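You operate a simulated robot arm through the tools that you are given. There is no shell and no other tool. Be economical: measure what you need, move in short steps, check, and stop when the job is done.

The job below is to be done with a simulated robot arm. You get a single attempt, and the scene is never put back.

Task
Earth the tested piece and return it to the open sample drawer.
Fine: open the guard, hold the earth stick on the post till the lamp dies, put it back in its stand, then move the piece; shut the drawer. Set down upright: earth stick, what you pick out.

It is judged by the outcome, as a careful person would: the job done as asked, and still so three seconds after it is handed in. It fails if anything else is knocked over, pushed out of place, dropped, spilled or broken.

Robot
A 7-joint arm with a two-finger parallel gripper on a trunk, on a base that drives. Base frame: it is fixed to the floor where the robot stands at the start and does not move with it; the origin is under the middle of the robot, x ahead of it, y to its left, z up; the surface under the hand at the start is at about z = 760. Readings come in mm, degrees, newtons and seconds.
With the tool pointing down near the work surface it reaches from about 200 to 740 mm from the robot's upright axis, wherever it stands. Its first joint turns from -166.0 to 166.0 degrees. Places, roughly: black insulation length [250, 2250, 500]; cell guard [500, -200, 900]; cream insulation length [250, 2250, 500]; elc a drw [200, 2100, 600]; sample drawer of the test bench [200, 2100, 600]; test key [600, 300, 800]; test level switch [600, 400, 800]. Payload 1.57 kg.
Tool frame: the origin (TCP) lies between the finger pads and is the grasp point; the fingertips stand 30 mm ahead of it; z points along the fingers, y is the line along which they close. Largest opening 110 mm; finger width 24, thickness 12; the body of the gripper, 48 by 112 mm, starts 78 mm behind the TCP.
Orientation is that of the tool frame in the base frame, as a unit quaternion [w, x, y, z]. With the fingers straight down and closing along the base's y, the tool's x points along the base's -x, its y along +y and its z along -z.

Tools
- The arm moves only by the tool move_arm. Its argument "deltas" is a list of rows, each a list of 7 numbers: the shift along the tool's x, y, z in m, then the turn, a rotation vector about the tool's x, y, z in degrees, then the opening, from 0 (shut) to 1 (fully open). In form: [[tx, ty, tz, wx, wy, wz, claw], ...]. A call has 1 to 10 rows; each row shifts and turns the commanded pose from where the row before left it, along the tool's axes as they then stand. Each row takes 0.2 s and may step no farther than 50 mm and 8.6 degrees from the row before; otherwise, or with a gripper value out of range, the whole call is refused. Where a pose cannot be reached the arm comes as near as it can. A force on the tool above 40 N (or 10 N above the force at the start of the call, whichever is more), or a blocked arm, ends the call early, and 0.2 s more pass. The fingers move at their own pace (about 45 mm/s each) and stop on an object; they squeeze with about 32 N. The grip force told is the motor's: it shows also when the fingers shut on nothing. Time passes only in rows, and 0.2 s behind the last, so rows that do not move let the fingers close. The reply holds the time, the measured pose of the TCP, the force on the tool along the base axes, the opening and the grip force, in the units named above and with some noise, with the torque about the TCP (base axes, N m) and any sound that the robot's microphone picked up.
- Cameras (640 x 400 px; columns grow to the right, rows downward): "scene" is now at [16.9, 128.4, 1577.9]; the picture's right is [-0.33, -0.95, 0.00], its down [-0.67, 0.23, -0.71] and it looks along [0.67, -0.23, -0.71] (base axes); focal length 275 px, centre (320, 200). "wrist" rides on the gripper at [70, 16, -141] in the tool frame; the picture's right is [-0.23, 0.97, 0.00], its down [-0.86, -0.20, -0.48] and it looks along [-0.47, -0.11, 0.88] (tool axes); focal length 222 px, centre (320, 200). There is no depth. A picture from a camera that has moved, and an enlarged one, comes with that camera's place and axes in the base frame and with its lens.
- camera(camera): a new picture of that camera. It takes no simulated time.
- raise_lower(by): slides the trunk up (or, below 0, down) by that many mm; the arm and the scene camera ride with it, the base frame stays. It gives what a move gives, with no picture.
- roll_base(legs): drives the robot by 1 to 6 legs, each [ahead, turn to the left] in mm and degrees, along the robot's own axes; the way and the turn of a leg run together, so that a leg with both is an arc; at most 1500 mm and 180 degrees a leg. The arm and the cameras ride along, it lands a little off, and it stops where it bumps. It gives what a move gives.
- turn_head(pan, tilt): turns the head with the scene camera to pan (to the left, within 155 degrees either way) and tilt (down, from -29 to 69), counted from straight ahead of the robot. It gives what a move gives.
- close_up(camera, box): a new picture of the part [left, top, right, bottom] of that camera's present view, enlarged. It takes no simulated time.
- finish_job(): hands the job in; it is judged then, once.

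Go step by step. Nothing tells you exact positions but the pictures and the camera data: compare them with the known pose of the tool, close in by small moves and look again before you grip or let go. The budget is 120 turns and 90 pictures, counting those below and the enlarged ones. Unless the task says otherwise, let go and move clear before handing in, and close with one line.

The tools are called after "Request:" by a JSON object that holds its "op" and its "data". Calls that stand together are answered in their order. move_arm: Moves the arm, as the interface text tells. Its arguments: {"type":"object","properties":{"deltas":{"type":"array","items":{"type":"array","items":{"type":"number"}}}},"required":["deltas"]} The other tools are called the same way: raise_lower (by) slides the trunk up or down; roll_base (legs) drives the base; turn_head (pan, tilt) turns the head that bears the scene camera; camera (camera) takes a picture; close_up (camera, box) takes an enlarged picture of a part of a camera's view; finish_job () hands the job in.

At the start:

```text
t: 0.0
eef_pos: [393.8, -97.0, 1214.1]
ee_rot: [0.0, 0.0, 1.0, 0.0]
force: [0.1, 1.4, -0.5]
torque: [-0.02, -0.01, 0.01]
gripper_width: 109.9
grip_force: 0.1
trunk travel left (down, up): [-515.0, 75.0]
robot x, y, heading: [4.1, -0.6, 0.0]
head pan, tilt: [-19.0, 45.1]
```

scene: 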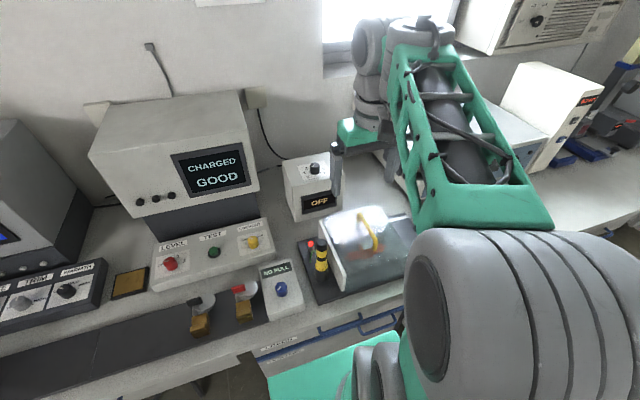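
wrist: 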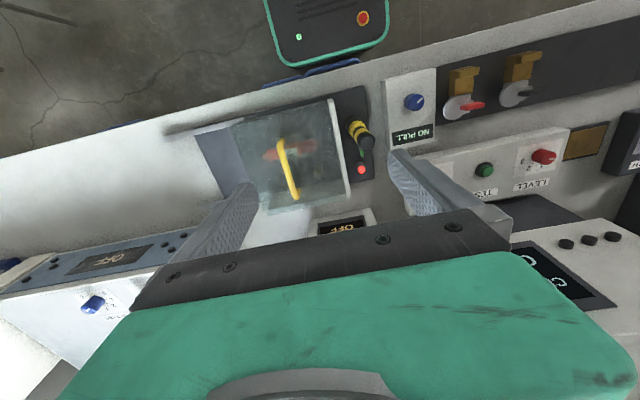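

I see a test bench with a monitor reading "CHARGED GOOD", a guard box with a yellow handle, and a black/yellow earth stick beside a lamp. I'll look closer at the cell first.

Request:
{"op": "close_up", "data": {"camera": "scene", "box": [260, 190, 420, 310]}}

Request:
{"op": "close_up", "data": {"camera": "wrist", "box": [220, 70, 400, 240]}}

Request:
{"op": "close_up", "data": {"camera": "scene", "box": [80, 80, 320, 340]}}

```text
3.33 times, centred on (340, 250) of scene
camera zoom: at [16.9, 128.4, 1577.9], right [-0.33, -0.95, 0.0], down [-0.67, 0.23, -0.71], along [0.67, -0.23, -0.71], focal length 918 px, centre (253, 33)
```

zoom: 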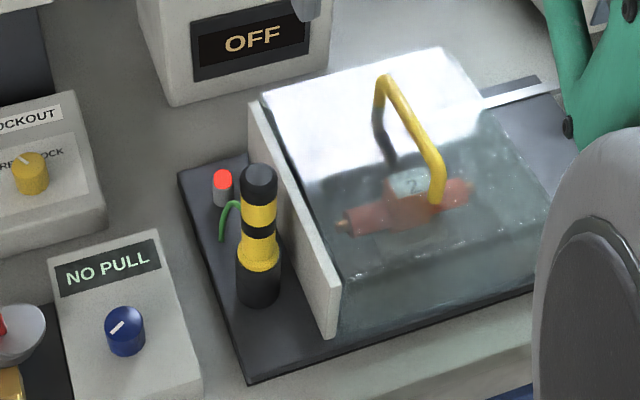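

```text
2.35 times, centred on (310, 155) of wrist
camera zoom: at [325.8, -81.1, 1354.8], right [0.23, 0.97, 0.0], down [0.86, -0.2, 0.48], along [0.47, -0.11, -0.88], focal length 523 px, centre (344, 306)
```

zoom: 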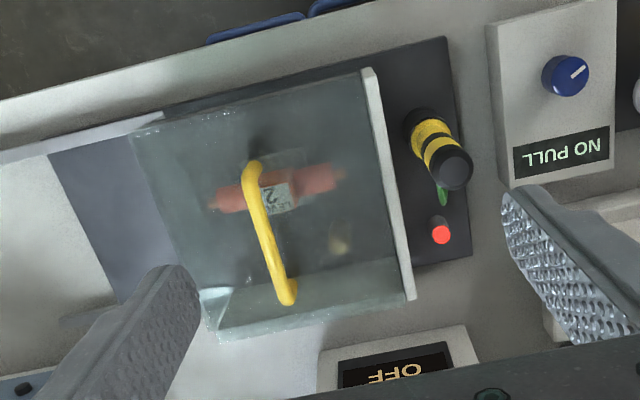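

```text
1.54 times, centred on (200, 210) of scene
camera zoom: at [16.9, 128.4, 1577.9], right [-0.33, -0.95, 0.0], down [-0.67, 0.23, -0.71], along [0.67, -0.23, -0.71], focal length 424 px, centre (505, 185)
```

zoom: 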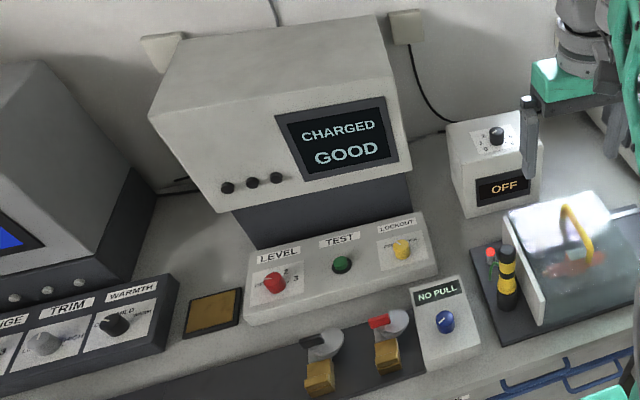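

Handle, stick and lamp are roughly located by triangulation (stick top ≈ [443,-23,950], handle ≈ [402..535,-170..-185,~950]). I'll shift the hand back for a better view, and look left for the drawer.

Request:
{"op": "move_arm", "data": {"deltas": [[0.03, -0.02, 0.02, 0, 0, 0, 1], [0.03, -0.02, 0.02, 0, 0, 0, 1], [0.03, -0.02, 0.02, 0, 0, 0, 1]]}}

Request:
{"op": "camera", "data": {"camera": "wrist"}}

Request:
{"op": "turn_head", "data": {"pan": -30, "tilt": 40}}

Request:
{"op": "camera", "data": {"camera": "scene"}}

Request:
{"op": "turn_head", "data": {"pan": 80, "tilt": 35}}

Request:
{"op": "camera", "data": {"camera": "scene"}}

```text
t: 1.0
eef_pos: [326.1, -119.8, 1146.6]
ee_rot: [-0.011, -0.076, 0.997, 0.008]
force: [-0.6, 0.0, -1.0]
torque: [0.0, 0.01, -0.01]
gripper_width: 110.1
grip_force: 0.1
trunk travel left (down, up): [-515.0, 75.0]
robot x, y, heading: [0.3, 0.7, 0.0]
head pan, tilt: [-19.0, 45.1]
stopped in row 3: the arm was blocked; the commanded pose is now the measured one
```

```text
84 pictures are left
camera wrist: at [259.1, -116.5, 1288.6], right [0.08, 1.0, 0.01], down [0.89, -0.08, 0.46], along [0.46, -0.03, -0.89], focal length 222 px, centre (320, 200)
```

wrist: 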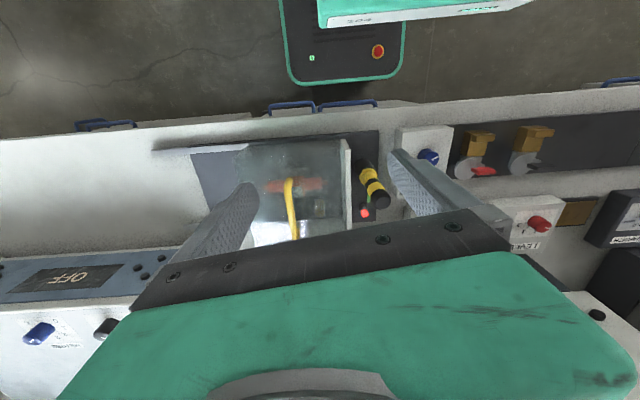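

```text
t: 1.7
eef_pos: [325.8, -120.9, 1145.7]
ee_rot: [-0.01, -0.075, 0.997, 0.008]
force: [-0.4, 0.7, -0.4]
torque: [0.04, -0.01, -0.01]
gripper_width: 110.0
grip_force: 0.2
trunk travel left (down, up): [-515.0, 75.0]
robot x, y, heading: [-0.4, -1.1, 0.1]
head pan, tilt: [-30.0, 40.0]
```

```text
83 pictures are left
camera scene: at [13.8, 112.5, 1585.3], right [-0.5, -0.87, 0.0], down [-0.56, 0.32, -0.77], along [0.66, -0.38, -0.64], focal length 275 px, centre (320, 200)
```

scene: 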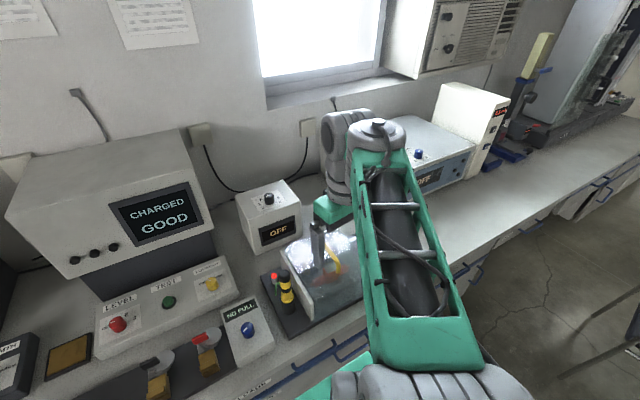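

```text
t: 3.6
eef_pos: [325.9, -118.7, 1147.5]
ee_rot: [-0.01, -0.075, 0.997, 0.006]
force: [0.3, -0.5, -1.1]
torque: [0.02, -0.02, 0.0]
gripper_width: 110.2
grip_force: 0.0
trunk travel left (down, up): [-515.0, 75.0]
robot x, y, heading: [0.1, -1.6, 0.0]
head pan, tilt: [80.0, 35.0]
```

```text
82 pictures are left
camera scene: at [-44.6, 241.6, 1592.8], right [0.98, -0.17, 0.0], down [-0.1, -0.56, -0.82], along [0.14, 0.81, -0.57], focal length 275 px, centre (320, 200)
```

scene: 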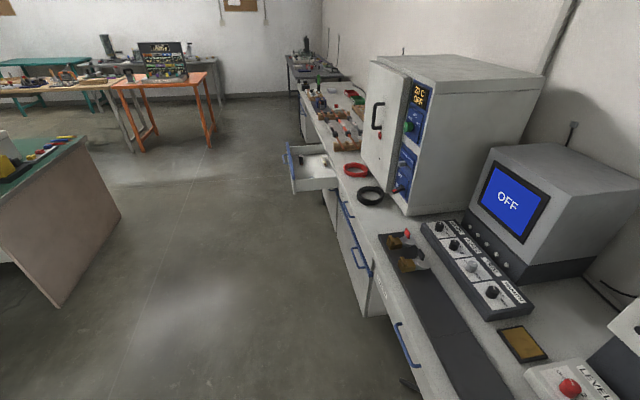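

The drawer is open far to the left. The hand folded too near, so I'll straighten the tool, move it ahead and lower to inspect the guard.

Request:
{"op": "move_arm", "data": {"deltas": [[-0.03, 0, 0, 0, 0, 4.3, 1], [-0.03, 0, 0, 0, 0, 4.3, 1], [-0.02, -0.02, 0.02, 0, 0, 0, 1], [0, -0.02, 0.03, 0, 0, 0, 1]]}}

Request:
{"op": "turn_head", "data": {"pan": -25, "tilt": 45}}

Request:
{"op": "camera", "data": {"camera": "wrist"}}

Request:
{"op": "close_up", "data": {"camera": "scene", "box": [230, 170, 430, 330]}}

```text
t: 4.6
eef_pos: [406.0, -152.9, 1095.4]
ee_rot: [-0.01, 0.003, 1.0, 0.006]
force: [-0.3, 0.3, 0.1]
torque: [-0.02, 0.01, -0.02]
gripper_width: 110.2
grip_force: 0.2
trunk travel left (down, up): [-515.0, 75.0]
robot x, y, heading: [-3.9, -2.4, 0.1]
head pan, tilt: [80.0, 35.0]
```

```text
t: 6.4
eef_pos: [406.3, -153.0, 1095.2]
ee_rot: [-0.011, 0.002, 1.0, 0.006]
force: [-0.3, 0.2, -0.1]
torque: [0.02, 0.01, -0.02]
gripper_width: 110.2
grip_force: 0.0
trunk travel left (down, up): [-515.0, 75.0]
robot x, y, heading: [-0.4, 1.9, -0.0]
head pan, tilt: [-25.0, 45.0]
```

```text
81 pictures are left
camera wrist: at [340.0, -138.7, 1238.0], right [0.23, 0.97, 0.01], down [0.86, -0.21, 0.46], along [0.45, -0.1, -0.89], focal length 222 px, centre (320, 200)
```

wrist: 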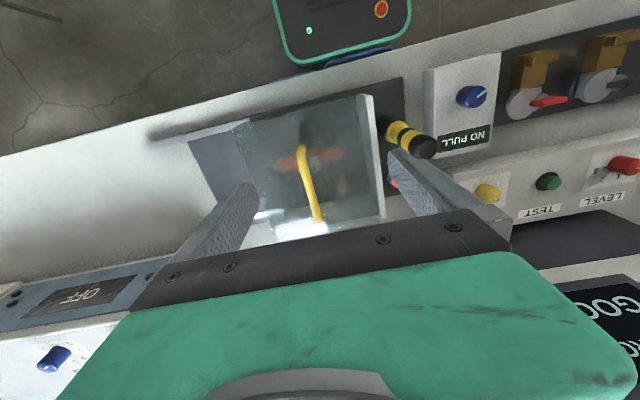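

```text
2.50 times, centred on (330, 250) of scene
camera zoom: at [13.9, 120.6, 1578.0], right [-0.42, -0.91, 0.0], down [-0.64, 0.3, -0.71], along [0.64, -0.3, -0.71], focal length 688 px, centre (295, 75)
```

zoom: 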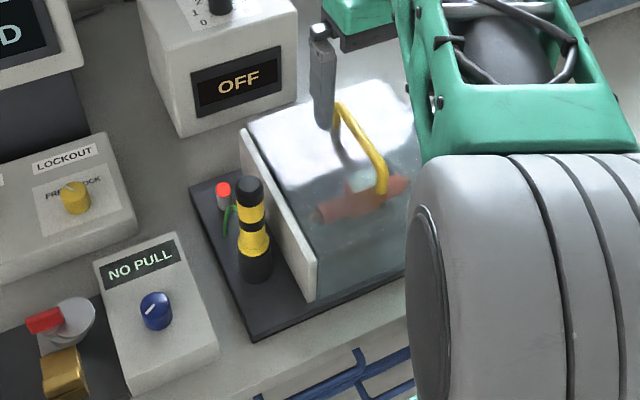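

The guard looks like a clear box (x≈372–579, y≈-70…-270, top z≈875) with its handle bar along x at y≈-182. It likely slides toward -y on its bed. I'll move over the handle and look.

Request:
{"op": "move_arm", "data": {"deltas": [[-0.03, -0.015, 0.03, 0, 0, 0, 1], [-0.034, -0.015, 0.03, 0, 0, 0, 1], [0, 0, 0.02, 0, 0, 0, 0.7], [0, 0, 0, 0, 0, 0, 0.7]]}}

Request:
{"op": "camera", "data": {"camera": "wrist"}}

Request:
{"op": "close_up", "data": {"camera": "scene", "box": [230, 170, 430, 330]}}

```text
t: 7.4
eef_pos: [466.4, -181.2, 1012.0]
ee_rot: [-0.01, 0.001, 1.0, 0.006]
force: [0.0, 0.3, -0.2]
torque: [0.01, -0.03, -0.01]
gripper_width: 76.8
grip_force: 0.0
trunk travel left (down, up): [-515.0, 75.0]
robot x, y, heading: [0.9, 6.2, -0.0]
head pan, tilt: [-25.0, 45.0]
```

```text
79 pictures are left
camera wrist: at [402.8, -167.1, 1154.8], right [0.23, 0.97, 0.01], down [0.86, -0.21, 0.46], along [0.45, -0.1, -0.89], focal length 222 px, centre (320, 200)
```

wrist: 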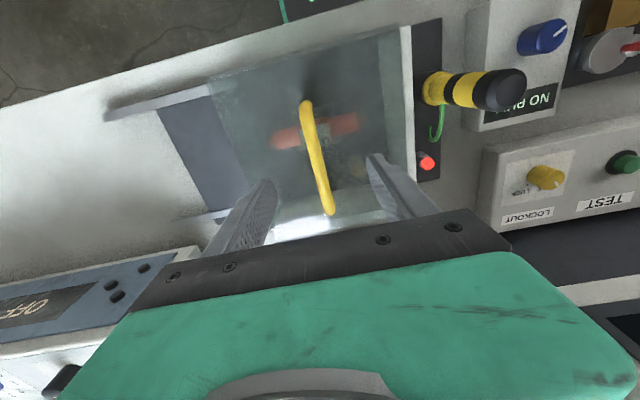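

```text
2.50 times, centred on (330, 250) of scene
camera zoom: at [13.6, 120.6, 1578.0], right [-0.42, -0.91, 0.0], down [-0.64, 0.3, -0.71], along [0.64, -0.3, -0.71], focal length 688 px, centre (295, 75)
```

zoom: 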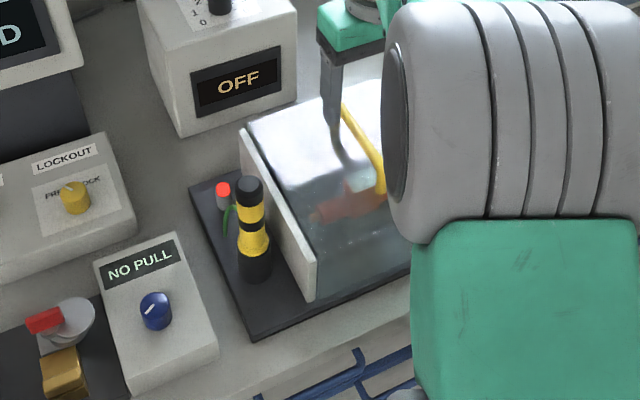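

Two rails run toward -y, so the guard slides that way, and the bar is centred between the fingers. Descend on the bar and close.

Request:
{"op": "move_arm", "data": {"deltas": [[0, 0, 0.028, 0, 0, 0, 0.6], [0, 0, 0.028, 0, 0, 0, 0.6], [0, 0, 0.022, 0, 0, 0, 0.6]]}}

Request:
{"op": "camera", "data": {"camera": "wrist"}}

Request:
{"op": "close_up", "data": {"camera": "scene", "box": [230, 170, 430, 330]}}

```text
t: 8.2
eef_pos: [464.8, -181.1, 935.8]
ee_rot: [-0.011, 0.002, 1.0, 0.007]
force: [0.2, -0.5, 0.0]
torque: [-0.01, -0.05, 0.02]
gripper_width: 66.2
grip_force: 0.1
trunk travel left (down, up): [-515.0, 75.0]
robot x, y, heading: [-2.3, -2.3, -0.0]
head pan, tilt: [-25.0, 45.0]
```

```text
77 pictures are left
camera wrist: at [399.7, -167.1, 1077.9], right [0.23, 0.97, 0.01], down [0.86, -0.21, 0.46], along [0.45, -0.1, -0.89], focal length 222 px, centre (320, 200)
```

wrist: 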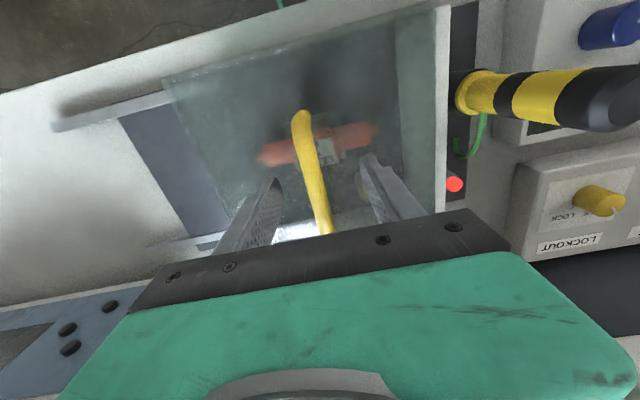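

```text
2.50 times, centred on (330, 250) of scene
camera zoom: at [14.0, 120.5, 1578.1], right [-0.42, -0.91, 0.0], down [-0.64, 0.3, -0.71], along [0.64, -0.3, -0.71], focal length 688 px, centre (295, 75)
```

zoom: 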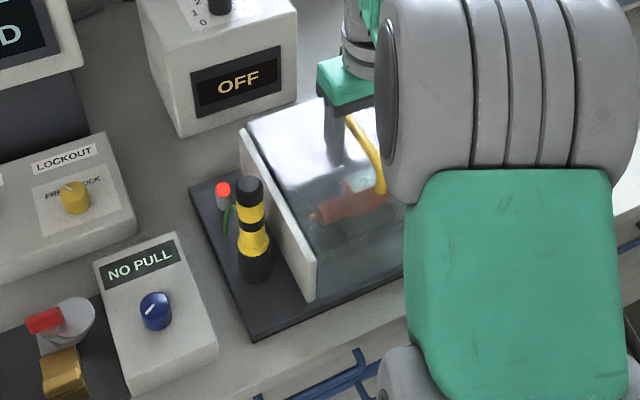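

The bar sits between the fingers. Go down another 8 mm and close.

Request:
{"op": "move_arm", "data": {"deltas": [[0, 0, 0.008, 0, 0, 0, 0.6], [0, 0, 0, 0, 0, 0, 0], [0, 0, 0, 0, 0, 0, 0], [0, 0, 0, 0, 0, 0, 0], [0, 0, 0, 0, 0, 0, 0]]}}

```text
t: 9.4
eef_pos: [465.4, -182.7, 926.4]
ee_rot: [-0.01, 0.004, 1.0, 0.006]
force: [-0.8, -25.2, -0.4]
torque: [-0.09, -0.07, 0.2]
gripper_width: 13.8
grip_force: 21.6
trunk travel left (down, up): [-515.0, 75.0]
robot x, y, heading: [2.6, -0.9, 0.0]
head pan, tilt: [-25.0, 45.0]
```

Gripped the bar. Now slide toward -y in small steps, watching the force.

Request:
{"op": "move_arm", "data": {"deltas": [[0, -0.01, 0, 0, 0, 0, 0], [0, -0.015, 0, 0, 0, 0, 0], [0, -0.02, 0, 0, 0, 0, 0]]}}

Request:
{"op": "close_up", "data": {"camera": "wrist", "box": [50, 0, 500, 240]}}

```text
t: 10.2
eef_pos: [465.7, -226.1, 925.8]
ee_rot: [-0.012, 0.002, 1.0, 0.007]
force: [0.2, -0.9, -0.8]
torque: [0.1, 0.16, 0.21]
gripper_width: 13.7
grip_force: 30.7
trunk travel left (down, up): [-515.0, 75.0]
robot x, y, heading: [-2.8, -0.4, -0.0]
head pan, tilt: [-25.0, 45.0]
```

```text
1.42 times, centred on (275, 120) of wrist
camera zoom: at [399.9, -211.9, 1068.8], right [0.23, 0.97, 0.01], down [0.86, -0.21, 0.46], along [0.45, -0.1, -0.89], focal length 316 px, centre (384, 314)
```

zoom: 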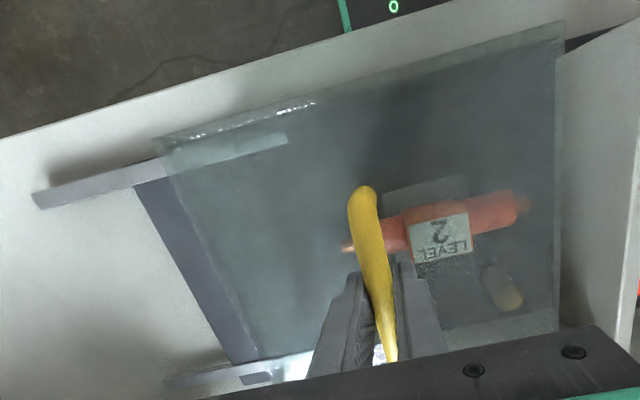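

The guard slides freely, showing a piece labelled "LEVEL 2". Keep on sliding.

Request:
{"op": "move_arm", "data": {"deltas": [[0, -0.02, 0, 0, 0, 0, 0], [0, -0.02, 0, 0, 0, 0, 0], [0, -0.02, 0, 0, 0, 0, 0], [0, -0.02, 0, 0, 0, 0, 0]]}}

Request:
{"op": "camera", "data": {"camera": "wrist"}}

Request:
{"op": "camera", "data": {"camera": "scene"}}

```text
t: 11.2
eef_pos: [464.4, -310.6, 925.8]
ee_rot: [-0.008, 0.002, 1.0, 0.004]
force: [-6.5, -1.8, 19.5]
torque: [-0.02, 0.21, 0.19]
gripper_width: 13.8
grip_force: 30.1
trunk travel left (down, up): [-515.0, 75.0]
robot x, y, heading: [-3.3, -2.3, 0.0]
head pan, tilt: [-25.0, 45.0]
```

```text
74 pictures are left
camera wrist: at [398.7, -294.9, 1068.1], right [0.23, 0.97, 0.0], down [0.86, -0.21, 0.46], along [0.45, -0.1, -0.89], focal length 222 px, centre (320, 200)
```

wrist: 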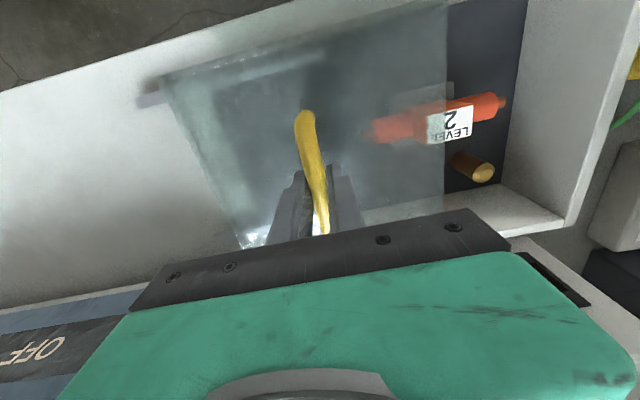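

```text
73 pictures are left
camera scene: at [11.8, 121.2, 1578.4], right [-0.42, -0.91, 0.0], down [-0.64, 0.3, -0.71], along [0.64, -0.3, -0.71], focal length 275 px, centre (320, 200)
```

scene: 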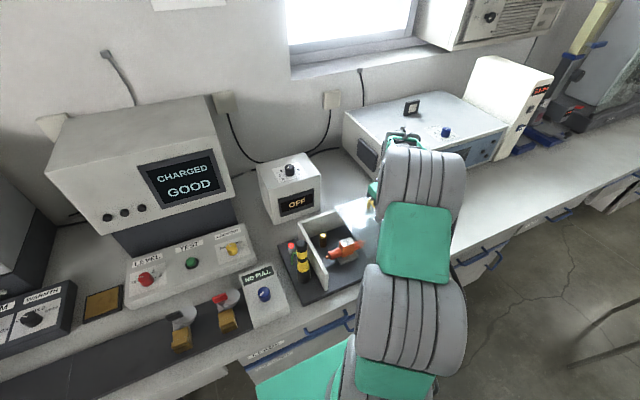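

The walls at left and back are fixed, and the post (brass, near the wall) is now exposed. The guard half covers the piece still; slide a little more with care.

Request:
{"op": "move_arm", "data": {"deltas": [[0, -0.01, 0, 0, 0, 0, 0], [0, -0.01, 0, 0, 0, 0, 0]]}}

Request:
{"op": "camera", "data": {"camera": "wrist"}}

```text
t: 11.8
eef_pos: [464.9, -326.8, 925.5]
ee_rot: [-0.009, 0.002, 1.0, 0.004]
force: [-1.3, -0.1, 24.1]
torque: [0.01, 0.07, 0.09]
gripper_width: 13.7
grip_force: 30.0
trunk travel left (down, up): [-515.0, 75.0]
robot x, y, heading: [1.0, 0.3, -0.0]
head pan, tilt: [-25.0, 45.0]
```

```text
72 pictures are left
camera wrist: at [398.9, -312.7, 1068.1], right [0.23, 0.97, 0.01], down [0.86, -0.21, 0.46], along [0.45, -0.1, -0.89], focal length 222 px, centre (320, 200)
```

wrist: 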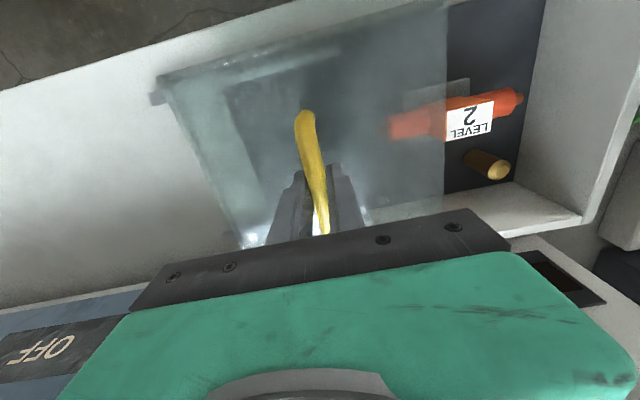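

Request:
{"op": "move_arm", "data": {"deltas": [[0, 0, -0.001, 0, 0, 0, 0], [0, -0.01, 0, 0, 0, 0, 0], [0, -0.01, 0, 0, 0, 0, 0]]}}

Request:
{"op": "camera", "data": {"camera": "wrist"}}

```text
t: 12.6
eef_pos: [464.7, -345.5, 924.7]
ee_rot: [-0.01, 0.001, 1.0, 0.005]
force: [7.0, 1.1, 18.1]
torque: [-0.02, -0.57, 0.05]
gripper_width: 13.5
grip_force: 29.8
trunk travel left (down, up): [-515.0, 75.0]
robot x, y, heading: [-2.1, 2.6, 0.1]
head pan, tilt: [-25.0, 45.0]
```

```text
71 pictures are left
camera wrist: at [399.2, -331.9, 1068.1], right [0.23, 0.97, 0.01], down [0.86, -0.21, 0.46], along [0.45, -0.1, -0.89], focal length 222 px, centre (320, 200)
```

wrist: 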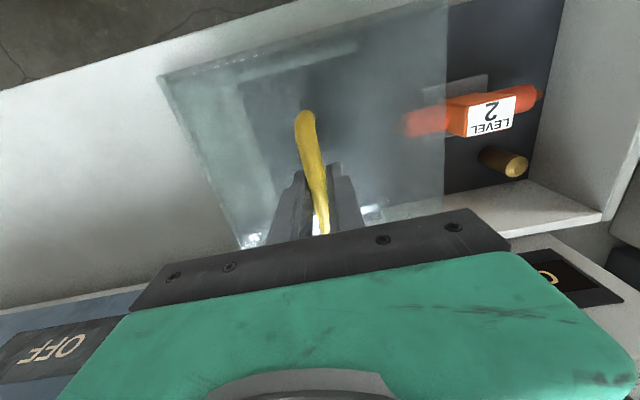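

Rails appear to extend to about y≈-494, guard edge at ≈-440. Slide further.

Request:
{"op": "move_arm", "data": {"deltas": [[0, -0.01, 0, 0, 0, 0, 0], [0, -0.01, 0, 0, 0, 0, 0], [0, -0.01, 0, 0, 0, 0, 0]]}}

Request:
{"op": "camera", "data": {"camera": "wrist"}}

Request:
{"op": "camera", "data": {"camera": "scene"}}

```text
t: 13.4
eef_pos: [463.5, -376.6, 925.2]
ee_rot: [-0.009, 0.001, 1.0, 0.005]
force: [17.4, 0.2, 16.5]
torque: [-0.01, -0.4, 0.02]
gripper_width: 13.8
grip_force: 30.3
trunk travel left (down, up): [-515.0, 75.0]
robot x, y, heading: [-3.5, -3.2, 0.2]
head pan, tilt: [-25.0, 45.0]
```

```text
70 pictures are left
camera wrist: at [398.8, -362.5, 1067.6], right [0.23, 0.97, 0.01], down [0.86, -0.21, 0.46], along [0.45, -0.1, -0.89], focal length 222 px, centre (320, 200)
```

wrist: 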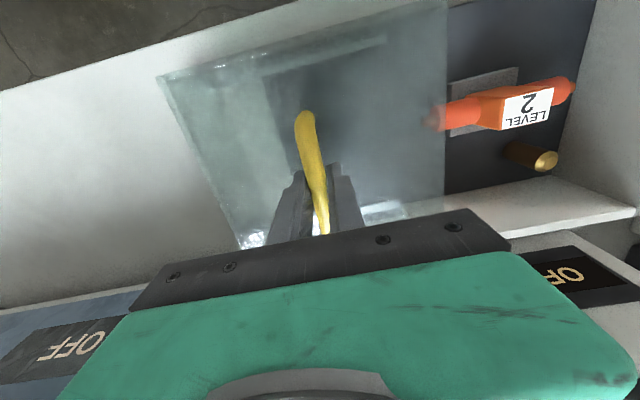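

```text
69 pictures are left
camera scene: at [14.7, 121.4, 1577.9], right [-0.42, -0.91, 0.0], down [-0.64, 0.3, -0.71], along [0.64, -0.3, -0.71], focal length 275 px, centre (320, 200)
```

scene: 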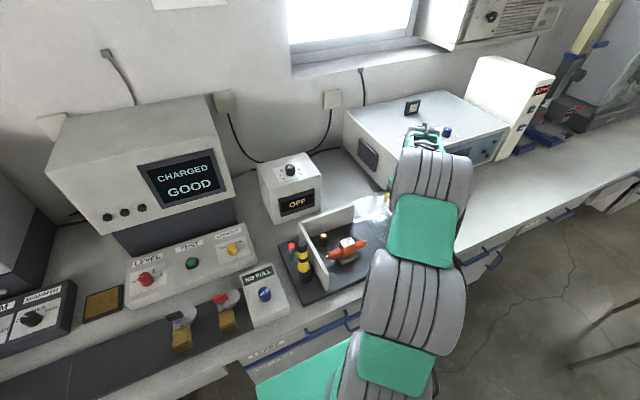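

Request:
{"op": "move_arm", "data": {"deltas": [[0, -0.008, 0, 0, 0, 0, 0], [0, -0.008, 0, 0, 0, 0, 0]]}}

Request:
{"op": "camera", "data": {"camera": "wrist"}}

```text
t: 14.0
eef_pos: [464.6, -391.0, 924.2]
ee_rot: [-0.011, 0.001, 1.0, 0.006]
force: [17.5, 1.1, 12.4]
torque: [0.04, -0.23, 0.09]
gripper_width: 13.3
grip_force: 30.0
trunk travel left (down, up): [-515.0, 75.0]
robot x, y, heading: [1.5, -0.2, 0.2]
head pan, tilt: [-25.0, 45.0]
```

```text
68 pictures are left
camera wrist: at [398.9, -376.4, 1067.6], right [0.23, 0.97, 0.01], down [0.86, -0.21, 0.46], along [0.45, -0.1, -0.89], focal length 222 px, centre (320, 200)
```

wrist: 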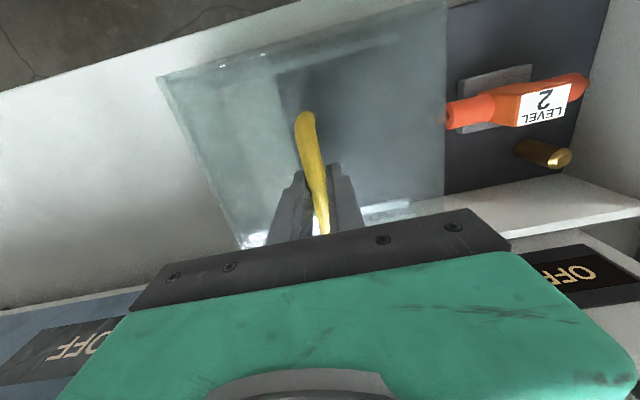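

The guard is clear of the piece. Release the handle and rise.

Request:
{"op": "move_arm", "data": {"deltas": [[0, 0, 0, 0, 0, 0, 0.5], [0, 0, 0, 0, 0, 0, 0.5], [0, 0, 0, 0, 0, 0, 0.5], [0, 0, -0.04, 0, 0, 0, 0.5], [0, 0, -0.05, 0, 0, 0, 0.5], [0, 0.04, -0.04, 0, 0, 0, 0.5], [0, 0.05, -0.03, 0, 0, 0, 0.5]]}}

Request:
{"op": "camera", "data": {"camera": "wrist"}}

Request:
{"op": "close_up", "data": {"camera": "scene", "box": [230, 170, 430, 330]}}

```text
refused: row 6 steps farther than a row can; nothing moved
```

```text
67 pictures are left
camera wrist: at [398.9, -376.4, 1067.6], right [0.23, 0.97, 0.01], down [0.86, -0.21, 0.46], along [0.45, -0.1, -0.89], focal length 222 px, centre (320, 200)
```

wrist: 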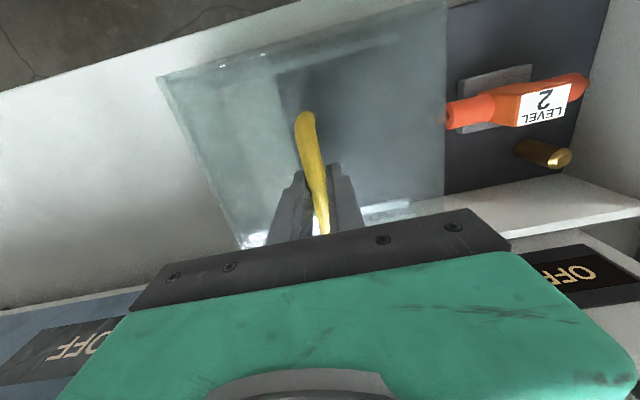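

```text
2.50 times, centred on (330, 250) of scene
camera zoom: at [15.1, 121.2, 1577.9], right [-0.42, -0.91, 0.0], down [-0.64, 0.3, -0.71], along [0.64, -0.3, -0.71], focal length 688 px, centre (295, 75)
```

zoom: 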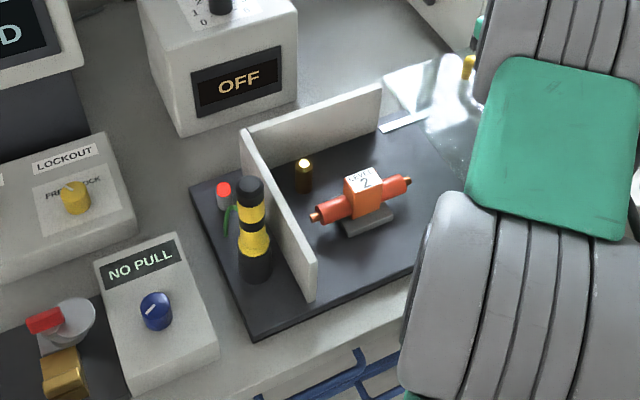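

The row was refused for its size; redo with smaller steps, ending above the cell.

Request:
{"op": "move_arm", "data": {"deltas": [[0, 0, 0, 0, 0, 0, 0.5], [0, 0, 0, 0, 0, 0, 0.5], [0, 0, 0, 0, 0, 0, 0.5], [0, 0, -0.04, 0, 0, 0, 0.5], [0, 0, -0.045, 0, 0, 0, 0.5], [0, 0.03, -0.03, 0, 0, 0, 0.5], [0, 0.04, -0.02, 0, 0, 0, 0.5], [0, 0.045, 0, 0, 0, 0, 0.7], [0, 0.045, 0, 0, 0, 0, 0.7]]}}

Request:
{"op": "camera", "data": {"camera": "wrist"}}

Request:
{"op": "camera", "data": {"camera": "scene"}}

```text
t: 16.0
eef_pos: [468.9, -229.5, 1062.4]
ee_rot: [-0.012, 0.002, 1.0, 0.006]
force: [-0.3, -0.9, 0.0]
torque: [0.01, 0.02, -0.03]
gripper_width: 76.8
grip_force: 0.1
trunk travel left (down, up): [-515.0, 75.0]
robot x, y, heading: [-2.4, -1.5, 0.1]
head pan, tilt: [-25.0, 45.0]
```

```text
65 pictures are left
camera wrist: at [404.2, -215.3, 1204.9], right [0.23, 0.97, 0.01], down [0.86, -0.21, 0.46], along [0.45, -0.1, -0.89], focal length 222 px, centre (320, 200)
```

wrist: 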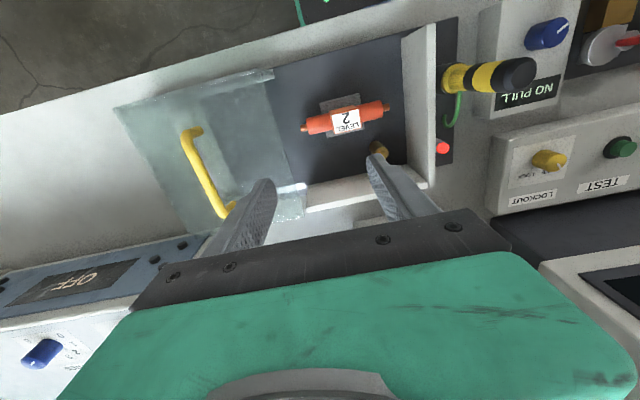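

```text
64 pictures are left
camera scene: at [13.8, 120.9, 1578.0], right [-0.42, -0.91, 0.0], down [-0.64, 0.3, -0.71], along [0.64, -0.3, -0.71], focal length 275 px, centre (320, 200)
```

scene: 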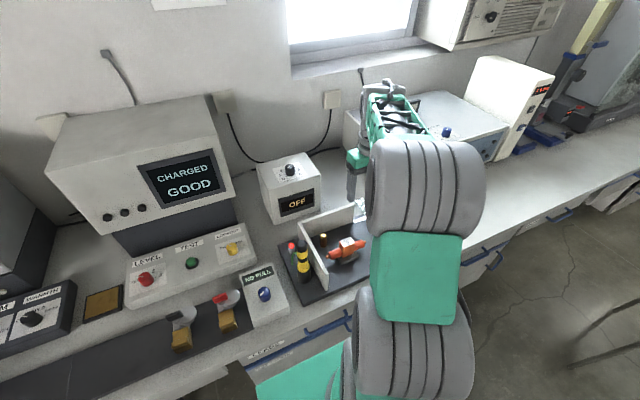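

The guard is open and released. Post top ≈ [528,-138,823]. Now a close look at the earth stick and its stand, and the lamp.

Request:
{"op": "close_up", "data": {"camera": "scene", "box": [275, 210, 375, 310]}}

Request:
{"op": "close_up", "data": {"camera": "wrist", "box": [280, 30, 540, 200]}}

```text
4.00 times, centred on (325, 260) of scene
camera zoom: at [13.8, 120.9, 1578.0], right [-0.42, -0.91, 0.0], down [-0.64, 0.3, -0.71], along [0.64, -0.3, -0.71], focal length 1101 px, centre (300, -40)
```

zoom: 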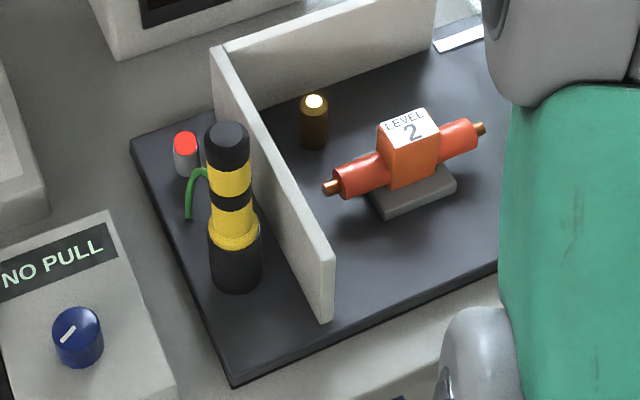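

```text
2.35 times, centred on (410, 115) of wrist
camera zoom: at [404.2, -215.3, 1204.9], right [0.23, 0.97, 0.01], down [0.86, -0.21, 0.46], along [0.45, -0.1, -0.89], focal length 523 px, centre (108, 400)
```

zoom: 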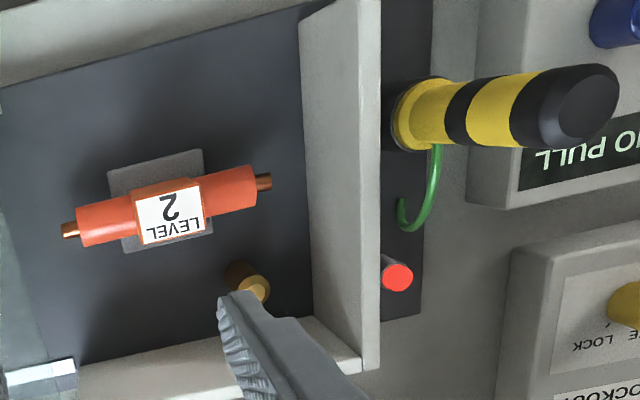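

The stick (axis ≈ [440,-22], top z≈960) sits in a black cup with a yellow collar on the rim. I'll move over it.

Request:
{"op": "move_arm", "data": {"deltas": [[0.006, 0.0415, 0, 0, 0, 0, 0.6], [0.006, 0.0415, 0, 0, 0, 0, 0.6], [0.006, 0.0415, 0, 0, 0, 0, 0.6], [0.006, 0.0415, 0, 0, 0, 0, 0.6], [0.005, 0.0415, 0, 0, 0, 0, 0.6], [0, 0, 0, 0, 0, 0, 0.6]]}}

Request:
{"op": "camera", "data": {"camera": "wrist"}}

Request:
{"op": "camera", "data": {"camera": "scene"}}

```text
t: 17.4
eef_pos: [438.4, -25.6, 1066.7]
ee_rot: [-0.011, 0.001, 1.0, 0.006]
force: [0.1, -0.1, 0.0]
torque: [-0.02, -0.01, 0.02]
gripper_width: 66.0
grip_force: 0.1
trunk travel left (down, up): [-515.0, 75.0]
robot x, y, heading: [-0.1, 1.5, 0.2]
head pan, tilt: [-25.0, 45.0]
```

```text
61 pictures are left
camera wrist: at [372.6, -11.4, 1208.8], right [0.23, 0.97, 0.01], down [0.86, -0.21, 0.46], along [0.45, -0.1, -0.89], focal length 222 px, centre (320, 200)
```

wrist: 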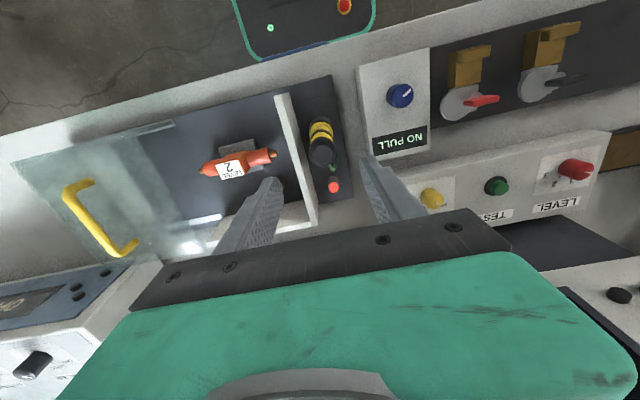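

```text
60 pictures are left
camera scene: at [13.8, 120.7, 1578.0], right [-0.42, -0.91, 0.0], down [-0.64, 0.3, -0.71], along [0.64, -0.3, -0.71], focal length 275 px, centre (320, 200)
```

scene: 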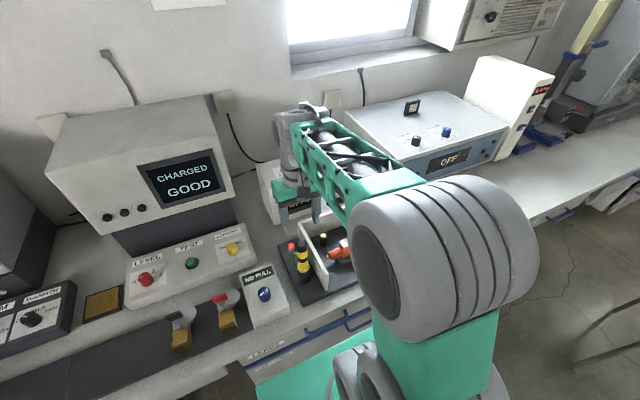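

Aligned within 3 mm. Straighten the slight tilt and descend in two stages.

Request:
{"op": "move_arm", "data": {"deltas": [[-0.003, 0.002, 0.0, 0.7, -1.26, 0, 0.6], [0, 0, 0.035, 0, 0, 0, 0.6], [0, 0, 0.035, 0, 0, 0, 0.6]]}}

Request:
{"op": "close_up", "data": {"camera": "wrist", "box": [220, 60, 420, 220]}}

Request:
{"op": "close_up", "data": {"camera": "scene", "box": [245, 180, 345, 310]}}

```text
t: 18.2
eef_pos: [442.8, -25.6, 995.8]
ee_rot: [0.001, 0.002, 1.0, 0.0]
force: [0.3, 0.3, 0.7]
torque: [-0.03, 0.0, -0.01]
gripper_width: 65.9
grip_force: 0.2
trunk travel left (down, up): [-515.0, 75.0]
robot x, y, heading: [0.8, 2.0, -0.1]
head pan, tilt: [-25.0, 45.0]
```

```text
2.50 times, centred on (320, 140) of wrist
camera zoom: at [374.7, -8.9, 1136.8], right [0.23, 0.97, 0.0], down [0.85, -0.2, 0.48], along [0.47, -0.11, -0.88], focal length 555 px, centre (320, 350)
```

zoom: 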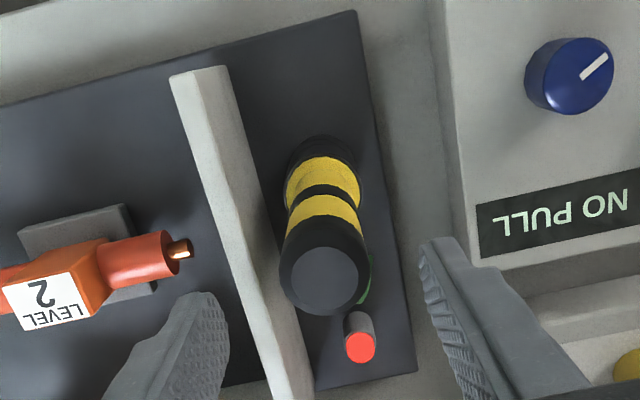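

```text
3.08 times, centred on (295, 245) of scene
camera zoom: at [14.2, 120.5, 1578.1], right [-0.42, -0.91, 0.0], down [-0.64, 0.3, -0.71], along [0.64, -0.3, -0.71], focal length 847 px, centre (397, 62)
```

zoom: 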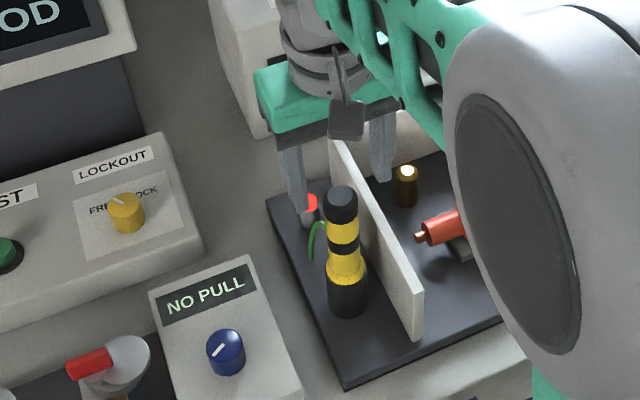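

Request:
{"op": "move_arm", "data": {"deltas": [[-0.001, 0.0025, 0.03, 0, 0, 0, 0.6], [0, 0, 0.02, 0, 0, 0, 0.6], [0, 0, 0.015, 0, 0, 0, 0.6]]}}

Request:
{"op": "camera", "data": {"camera": "wrist"}}

Request:
{"op": "close_up", "data": {"camera": "scene", "box": [245, 180, 345, 310]}}

```text
t: 19.0
eef_pos: [441.1, -20.1, 929.0]
ee_rot: [0.0, 0.002, 1.0, 0.0]
force: [0.6, 0.5, 0.6]
torque: [0.0, -0.02, -0.01]
gripper_width: 66.2
grip_force: 0.1
trunk travel left (down, up): [-515.0, 75.0]
robot x, y, heading: [-1.6, -0.5, -0.1]
head pan, tilt: [-25.0, 45.0]
```

```text
57 pictures are left
camera wrist: at [372.7, -3.4, 1070.5], right [0.23, 0.97, 0.0], down [0.85, -0.2, 0.48], along [0.47, -0.11, -0.88], focal length 222 px, centre (320, 200)
```

wrist: 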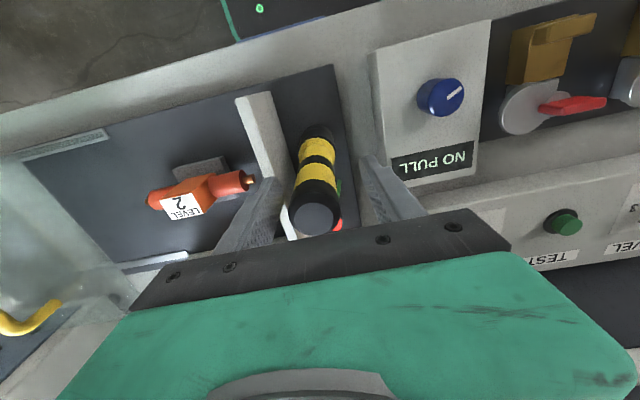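

```text
3.08 times, centred on (295, 245) of scene
camera zoom: at [13.9, 120.5, 1578.0], right [-0.42, -0.91, 0.0], down [-0.64, 0.3, -0.71], along [0.64, -0.3, -0.71], focal length 847 px, centre (397, 62)
```

zoom: 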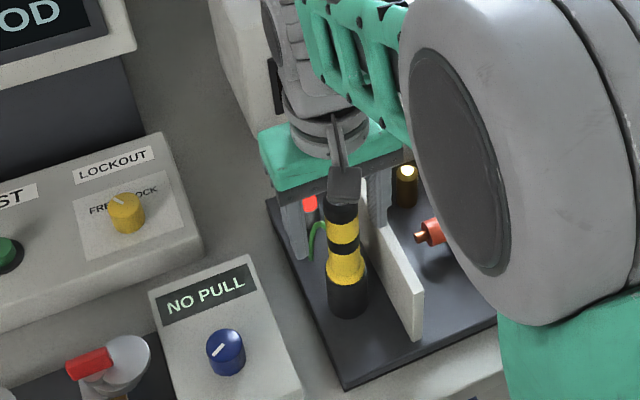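

Stick centre ≈ [444,-24]. Small correction, then close.

Request:
{"op": "move_arm", "data": {"deltas": [[-0.003, -0.0035, 0.004, 0, 0, 0, 0.6], [0, 0, 0, 0, 0, 0, 0.15], [0, 0, 0, 0, 0, 0, 0.15], [0, 0, 0, 0, 0, 0, 0.0], [0, 0, 0, 0, 0, 0, 0.0]]}}

Request:
{"op": "close_up", "data": {"camera": "wrist", "box": [220, 60, 420, 260]}}

```text
t: 20.2
eef_pos: [444.9, -24.5, 924.3]
ee_rot: [0.0, 0.001, 1.0, -0.001]
force: [0.2, 1.5, 0.5]
torque: [0.11, -0.01, 0.0]
gripper_width: 30.2
grip_force: 28.9
trunk travel left (down, up): [-515.0, 75.0]
robot x, y, heading: [1.2, 1.6, -0.2]
head pan, tilt: [-25.0, 45.0]
```

```text
2.00 times, centred on (320, 160) of wrist
camera zoom: at [376.8, -8.1, 1066.2], right [0.23, 0.97, 0.0], down [0.85, -0.2, 0.48], along [0.47, -0.11, -0.88], focal length 444 px, centre (320, 280)
```

zoom: 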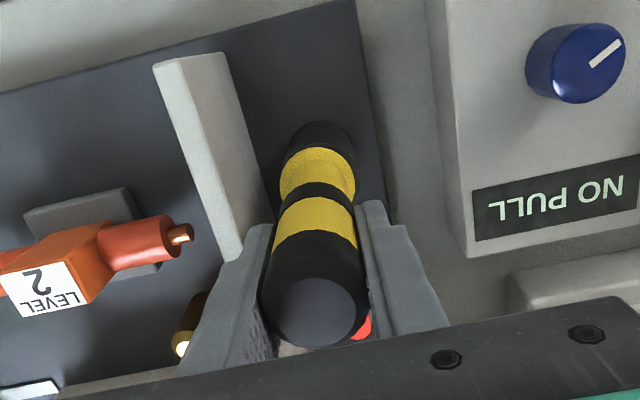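

Gripped at 30 mm width, little side force. Lift straight up.

Request:
{"op": "move_arm", "data": {"deltas": [[0, 0, -0.01, 0, 0, 0, 0], [0, 0, -0.02, 0, 0, 0, 0], [0, 0, -0.02, 0, 0, 0, 0], [0, 0, -0.03, 0, 0, 0, 0]]}}

Request:
{"op": "close_up", "data": {"camera": "scene", "box": [245, 170, 365, 310]}}

Request:
{"op": "camera", "data": {"camera": "wrist"}}

```text
t: 21.2
eef_pos: [445.6, -26.9, 1003.3]
ee_rot: [0.001, 0.002, 1.0, 0.0]
force: [-0.3, -0.5, -1.1]
torque: [0.0, 0.01, 0.0]
gripper_width: 30.0
grip_force: 31.5
trunk travel left (down, up): [-515.0, 75.0]
robot x, y, heading: [-0.8, 1.5, -0.0]
head pan, tilt: [-25.0, 45.0]
```

```text
2.86 times, centred on (305, 240) of scene
camera zoom: at [14.0, 120.5, 1578.0], right [-0.42, -0.91, 0.0], down [-0.64, 0.3, -0.71], along [0.64, -0.3, -0.71], focal length 787 px, centre (363, 86)
```

zoom: 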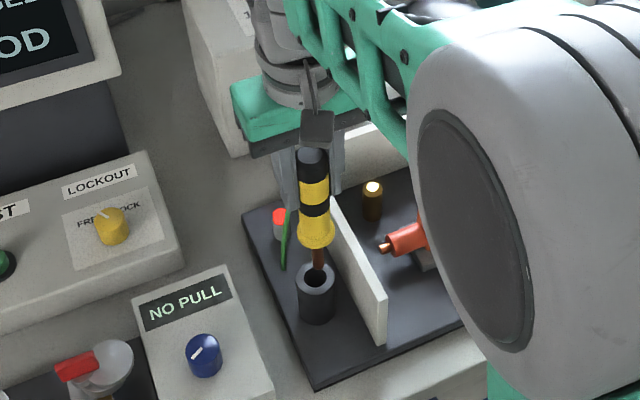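

```text
53 pictures are left
camera wrist: at [377.8, -11.3, 1144.9], right [0.23, 0.97, 0.0], down [0.85, -0.2, 0.48], along [0.47, -0.11, -0.88], focal length 222 px, centre (320, 200)
```

wrist: 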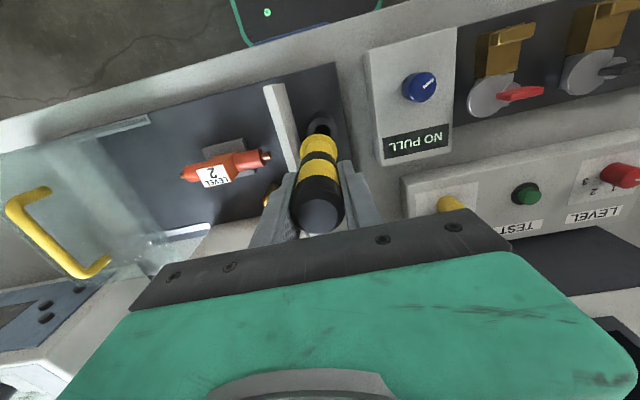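

The stick is out, with a copper rod below the collar. Raise more to see the tip.

Request:
{"op": "move_arm", "data": {"deltas": [[0, 0, -0.03, 0, 0, 0, 0], [0, 0, -0.03, 0, 0, 0, 0]]}}

Request:
{"op": "close_up", "data": {"camera": "scene", "box": [245, 150, 385, 310]}}

```text
t: 21.8
eef_pos: [446.5, -26.0, 1063.6]
ee_rot: [0.0, 0.002, 1.0, 0.0]
force: [0.7, 0.4, -0.8]
torque: [-0.01, 0.02, -0.01]
gripper_width: 30.1
grip_force: 32.6
trunk travel left (down, up): [-515.0, 75.0]
robot x, y, heading: [1.5, 1.6, -0.2]
head pan, tilt: [-25.0, 45.0]
```

```text
2.50 times, centred on (315, 230) of scene
camera zoom: at [13.7, 120.6, 1578.0], right [-0.42, -0.91, 0.0], down [-0.64, 0.3, -0.71], along [0.64, -0.3, -0.71], focal length 688 px, centre (332, 125)
```

zoom: 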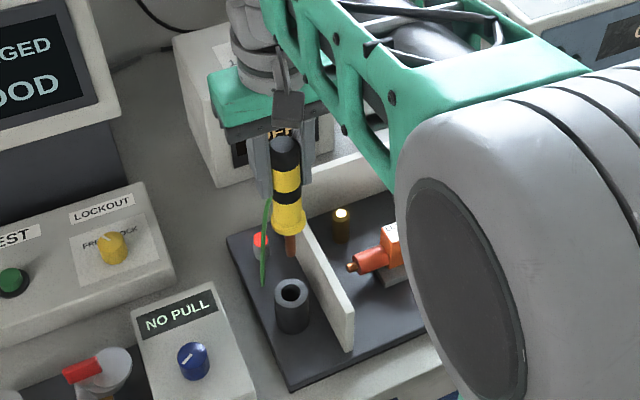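

Tip is about 157 mm below the TCP. Move with height over the cell near the post, offset a bit in y so the wrist camera sees the post.

Request:
{"op": "move_arm", "data": {"deltas": [[0, 0, -0.02, 0, 0, 0, 0], [-0.02, -0.02, 0, 0, 0, 0, 0], [-0.02, -0.02, 0, 0, 0, 0, 0], [-0.02, -0.02, 0, 0, 0, 0, 0], [-0.02, -0.015, 0, 0, 0, 0, 0]]}}

Request:
{"op": "close_up", "data": {"camera": "wrist", "box": [180, 40, 440, 240]}}

Request:
{"op": "close_up", "data": {"camera": "scene", "box": [245, 150, 385, 310]}}

```text
t: 23.0
eef_pos: [525.1, -100.7, 1086.5]
ee_rot: [0.0, 0.003, 1.0, 0.0]
force: [0.3, 0.1, -1.1]
torque: [-0.04, -0.01, -0.01]
gripper_width: 30.3
grip_force: 32.0
trunk travel left (down, up): [-515.0, 75.0]
robot x, y, heading: [0.9, 0.1, 0.1]
head pan, tilt: [-25.0, 45.0]
```

```text
2.00 times, centred on (310, 140) of wrist
camera zoom: at [456.0, -85.3, 1226.4], right [0.23, 0.97, 0.0], down [0.85, -0.2, 0.48], along [0.47, -0.11, -0.88], focal length 444 px, centre (340, 320)
```

zoom: 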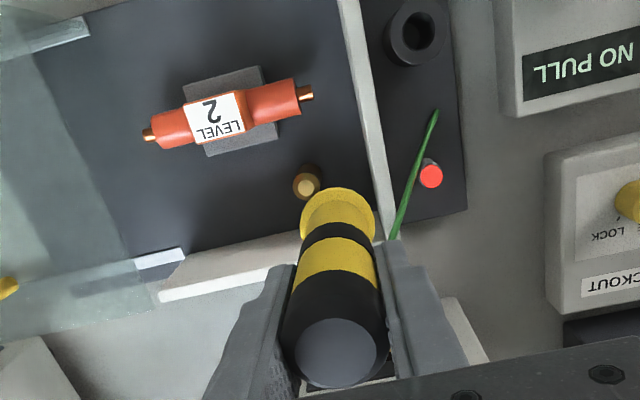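

```text
2.50 times, centred on (315, 230) of scene
camera zoom: at [14.3, 120.3, 1578.0], right [-0.42, -0.91, 0.0], down [-0.64, 0.3, -0.71], along [0.64, -0.3, -0.71], focal length 688 px, centre (332, 125)
```

zoom: 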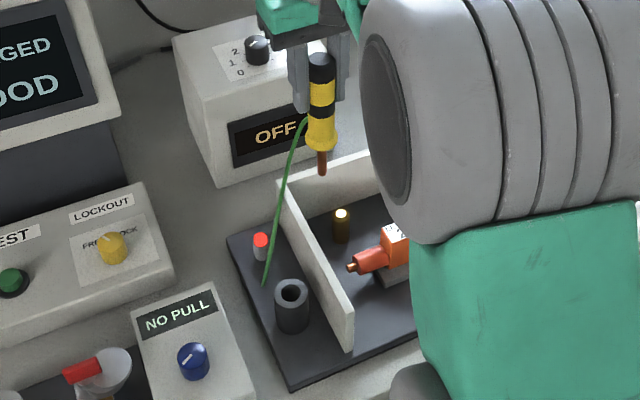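

Post ≈ [532,-133.5,826] after correcting. Move over it and lower to ~20 mm above.

Request:
{"op": "move_arm", "data": {"deltas": [[-0.004, -0.017, 0, 0, 0, 0, 0], [-0.003, -0.016, 0, 0, 0, 0, 0], [0, 0, 0.03, 0, 0, 0, 0], [0, 0, 0.03, 0, 0, 0, 0], [0, 0, 0.01, 0, 0, 0, 0]]}}

Request:
{"op": "close_up", "data": {"camera": "wrist", "box": [240, 40, 400, 200]}}

Request:
{"op": "close_up", "data": {"camera": "scene", "box": [285, 190, 365, 270]}}

```text
t: 24.2
eef_pos: [533.3, -133.8, 1015.0]
ee_rot: [0.0, 0.002, 1.0, 0.0]
force: [-0.1, -0.1, -0.9]
torque: [0.03, 0.02, -0.03]
gripper_width: 30.0
grip_force: 32.3
trunk travel left (down, up): [-515.0, 75.0]
robot x, y, heading: [-3.1, 3.0, -0.0]
head pan, tilt: [-25.0, 45.0]
```

```text
2.50 times, centred on (320, 120) of wrist
camera zoom: at [464.1, -117.4, 1156.5], right [0.23, 0.97, 0.0], down [0.85, -0.2, 0.48], along [0.47, -0.11, -0.88], focal length 555 px, centre (320, 400)
```

zoom: 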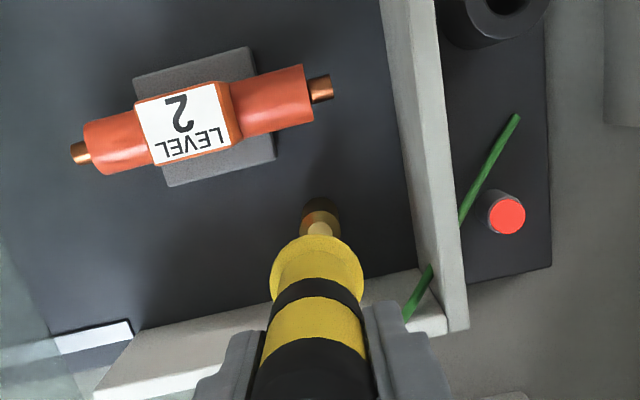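

```text
5.00 times, centred on (325, 230) of scene
camera zoom: at [14.1, 120.4, 1578.1], right [-0.42, -0.91, 0.0], down [-0.64, 0.3, -0.71], along [0.64, -0.3, -0.71], focal length 1377 px, centre (295, 50)
```

zoom: 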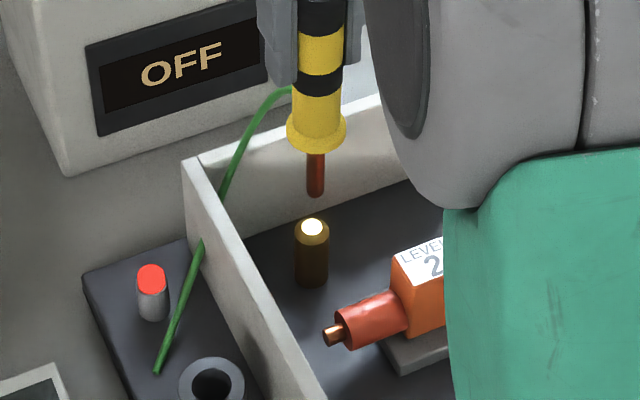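

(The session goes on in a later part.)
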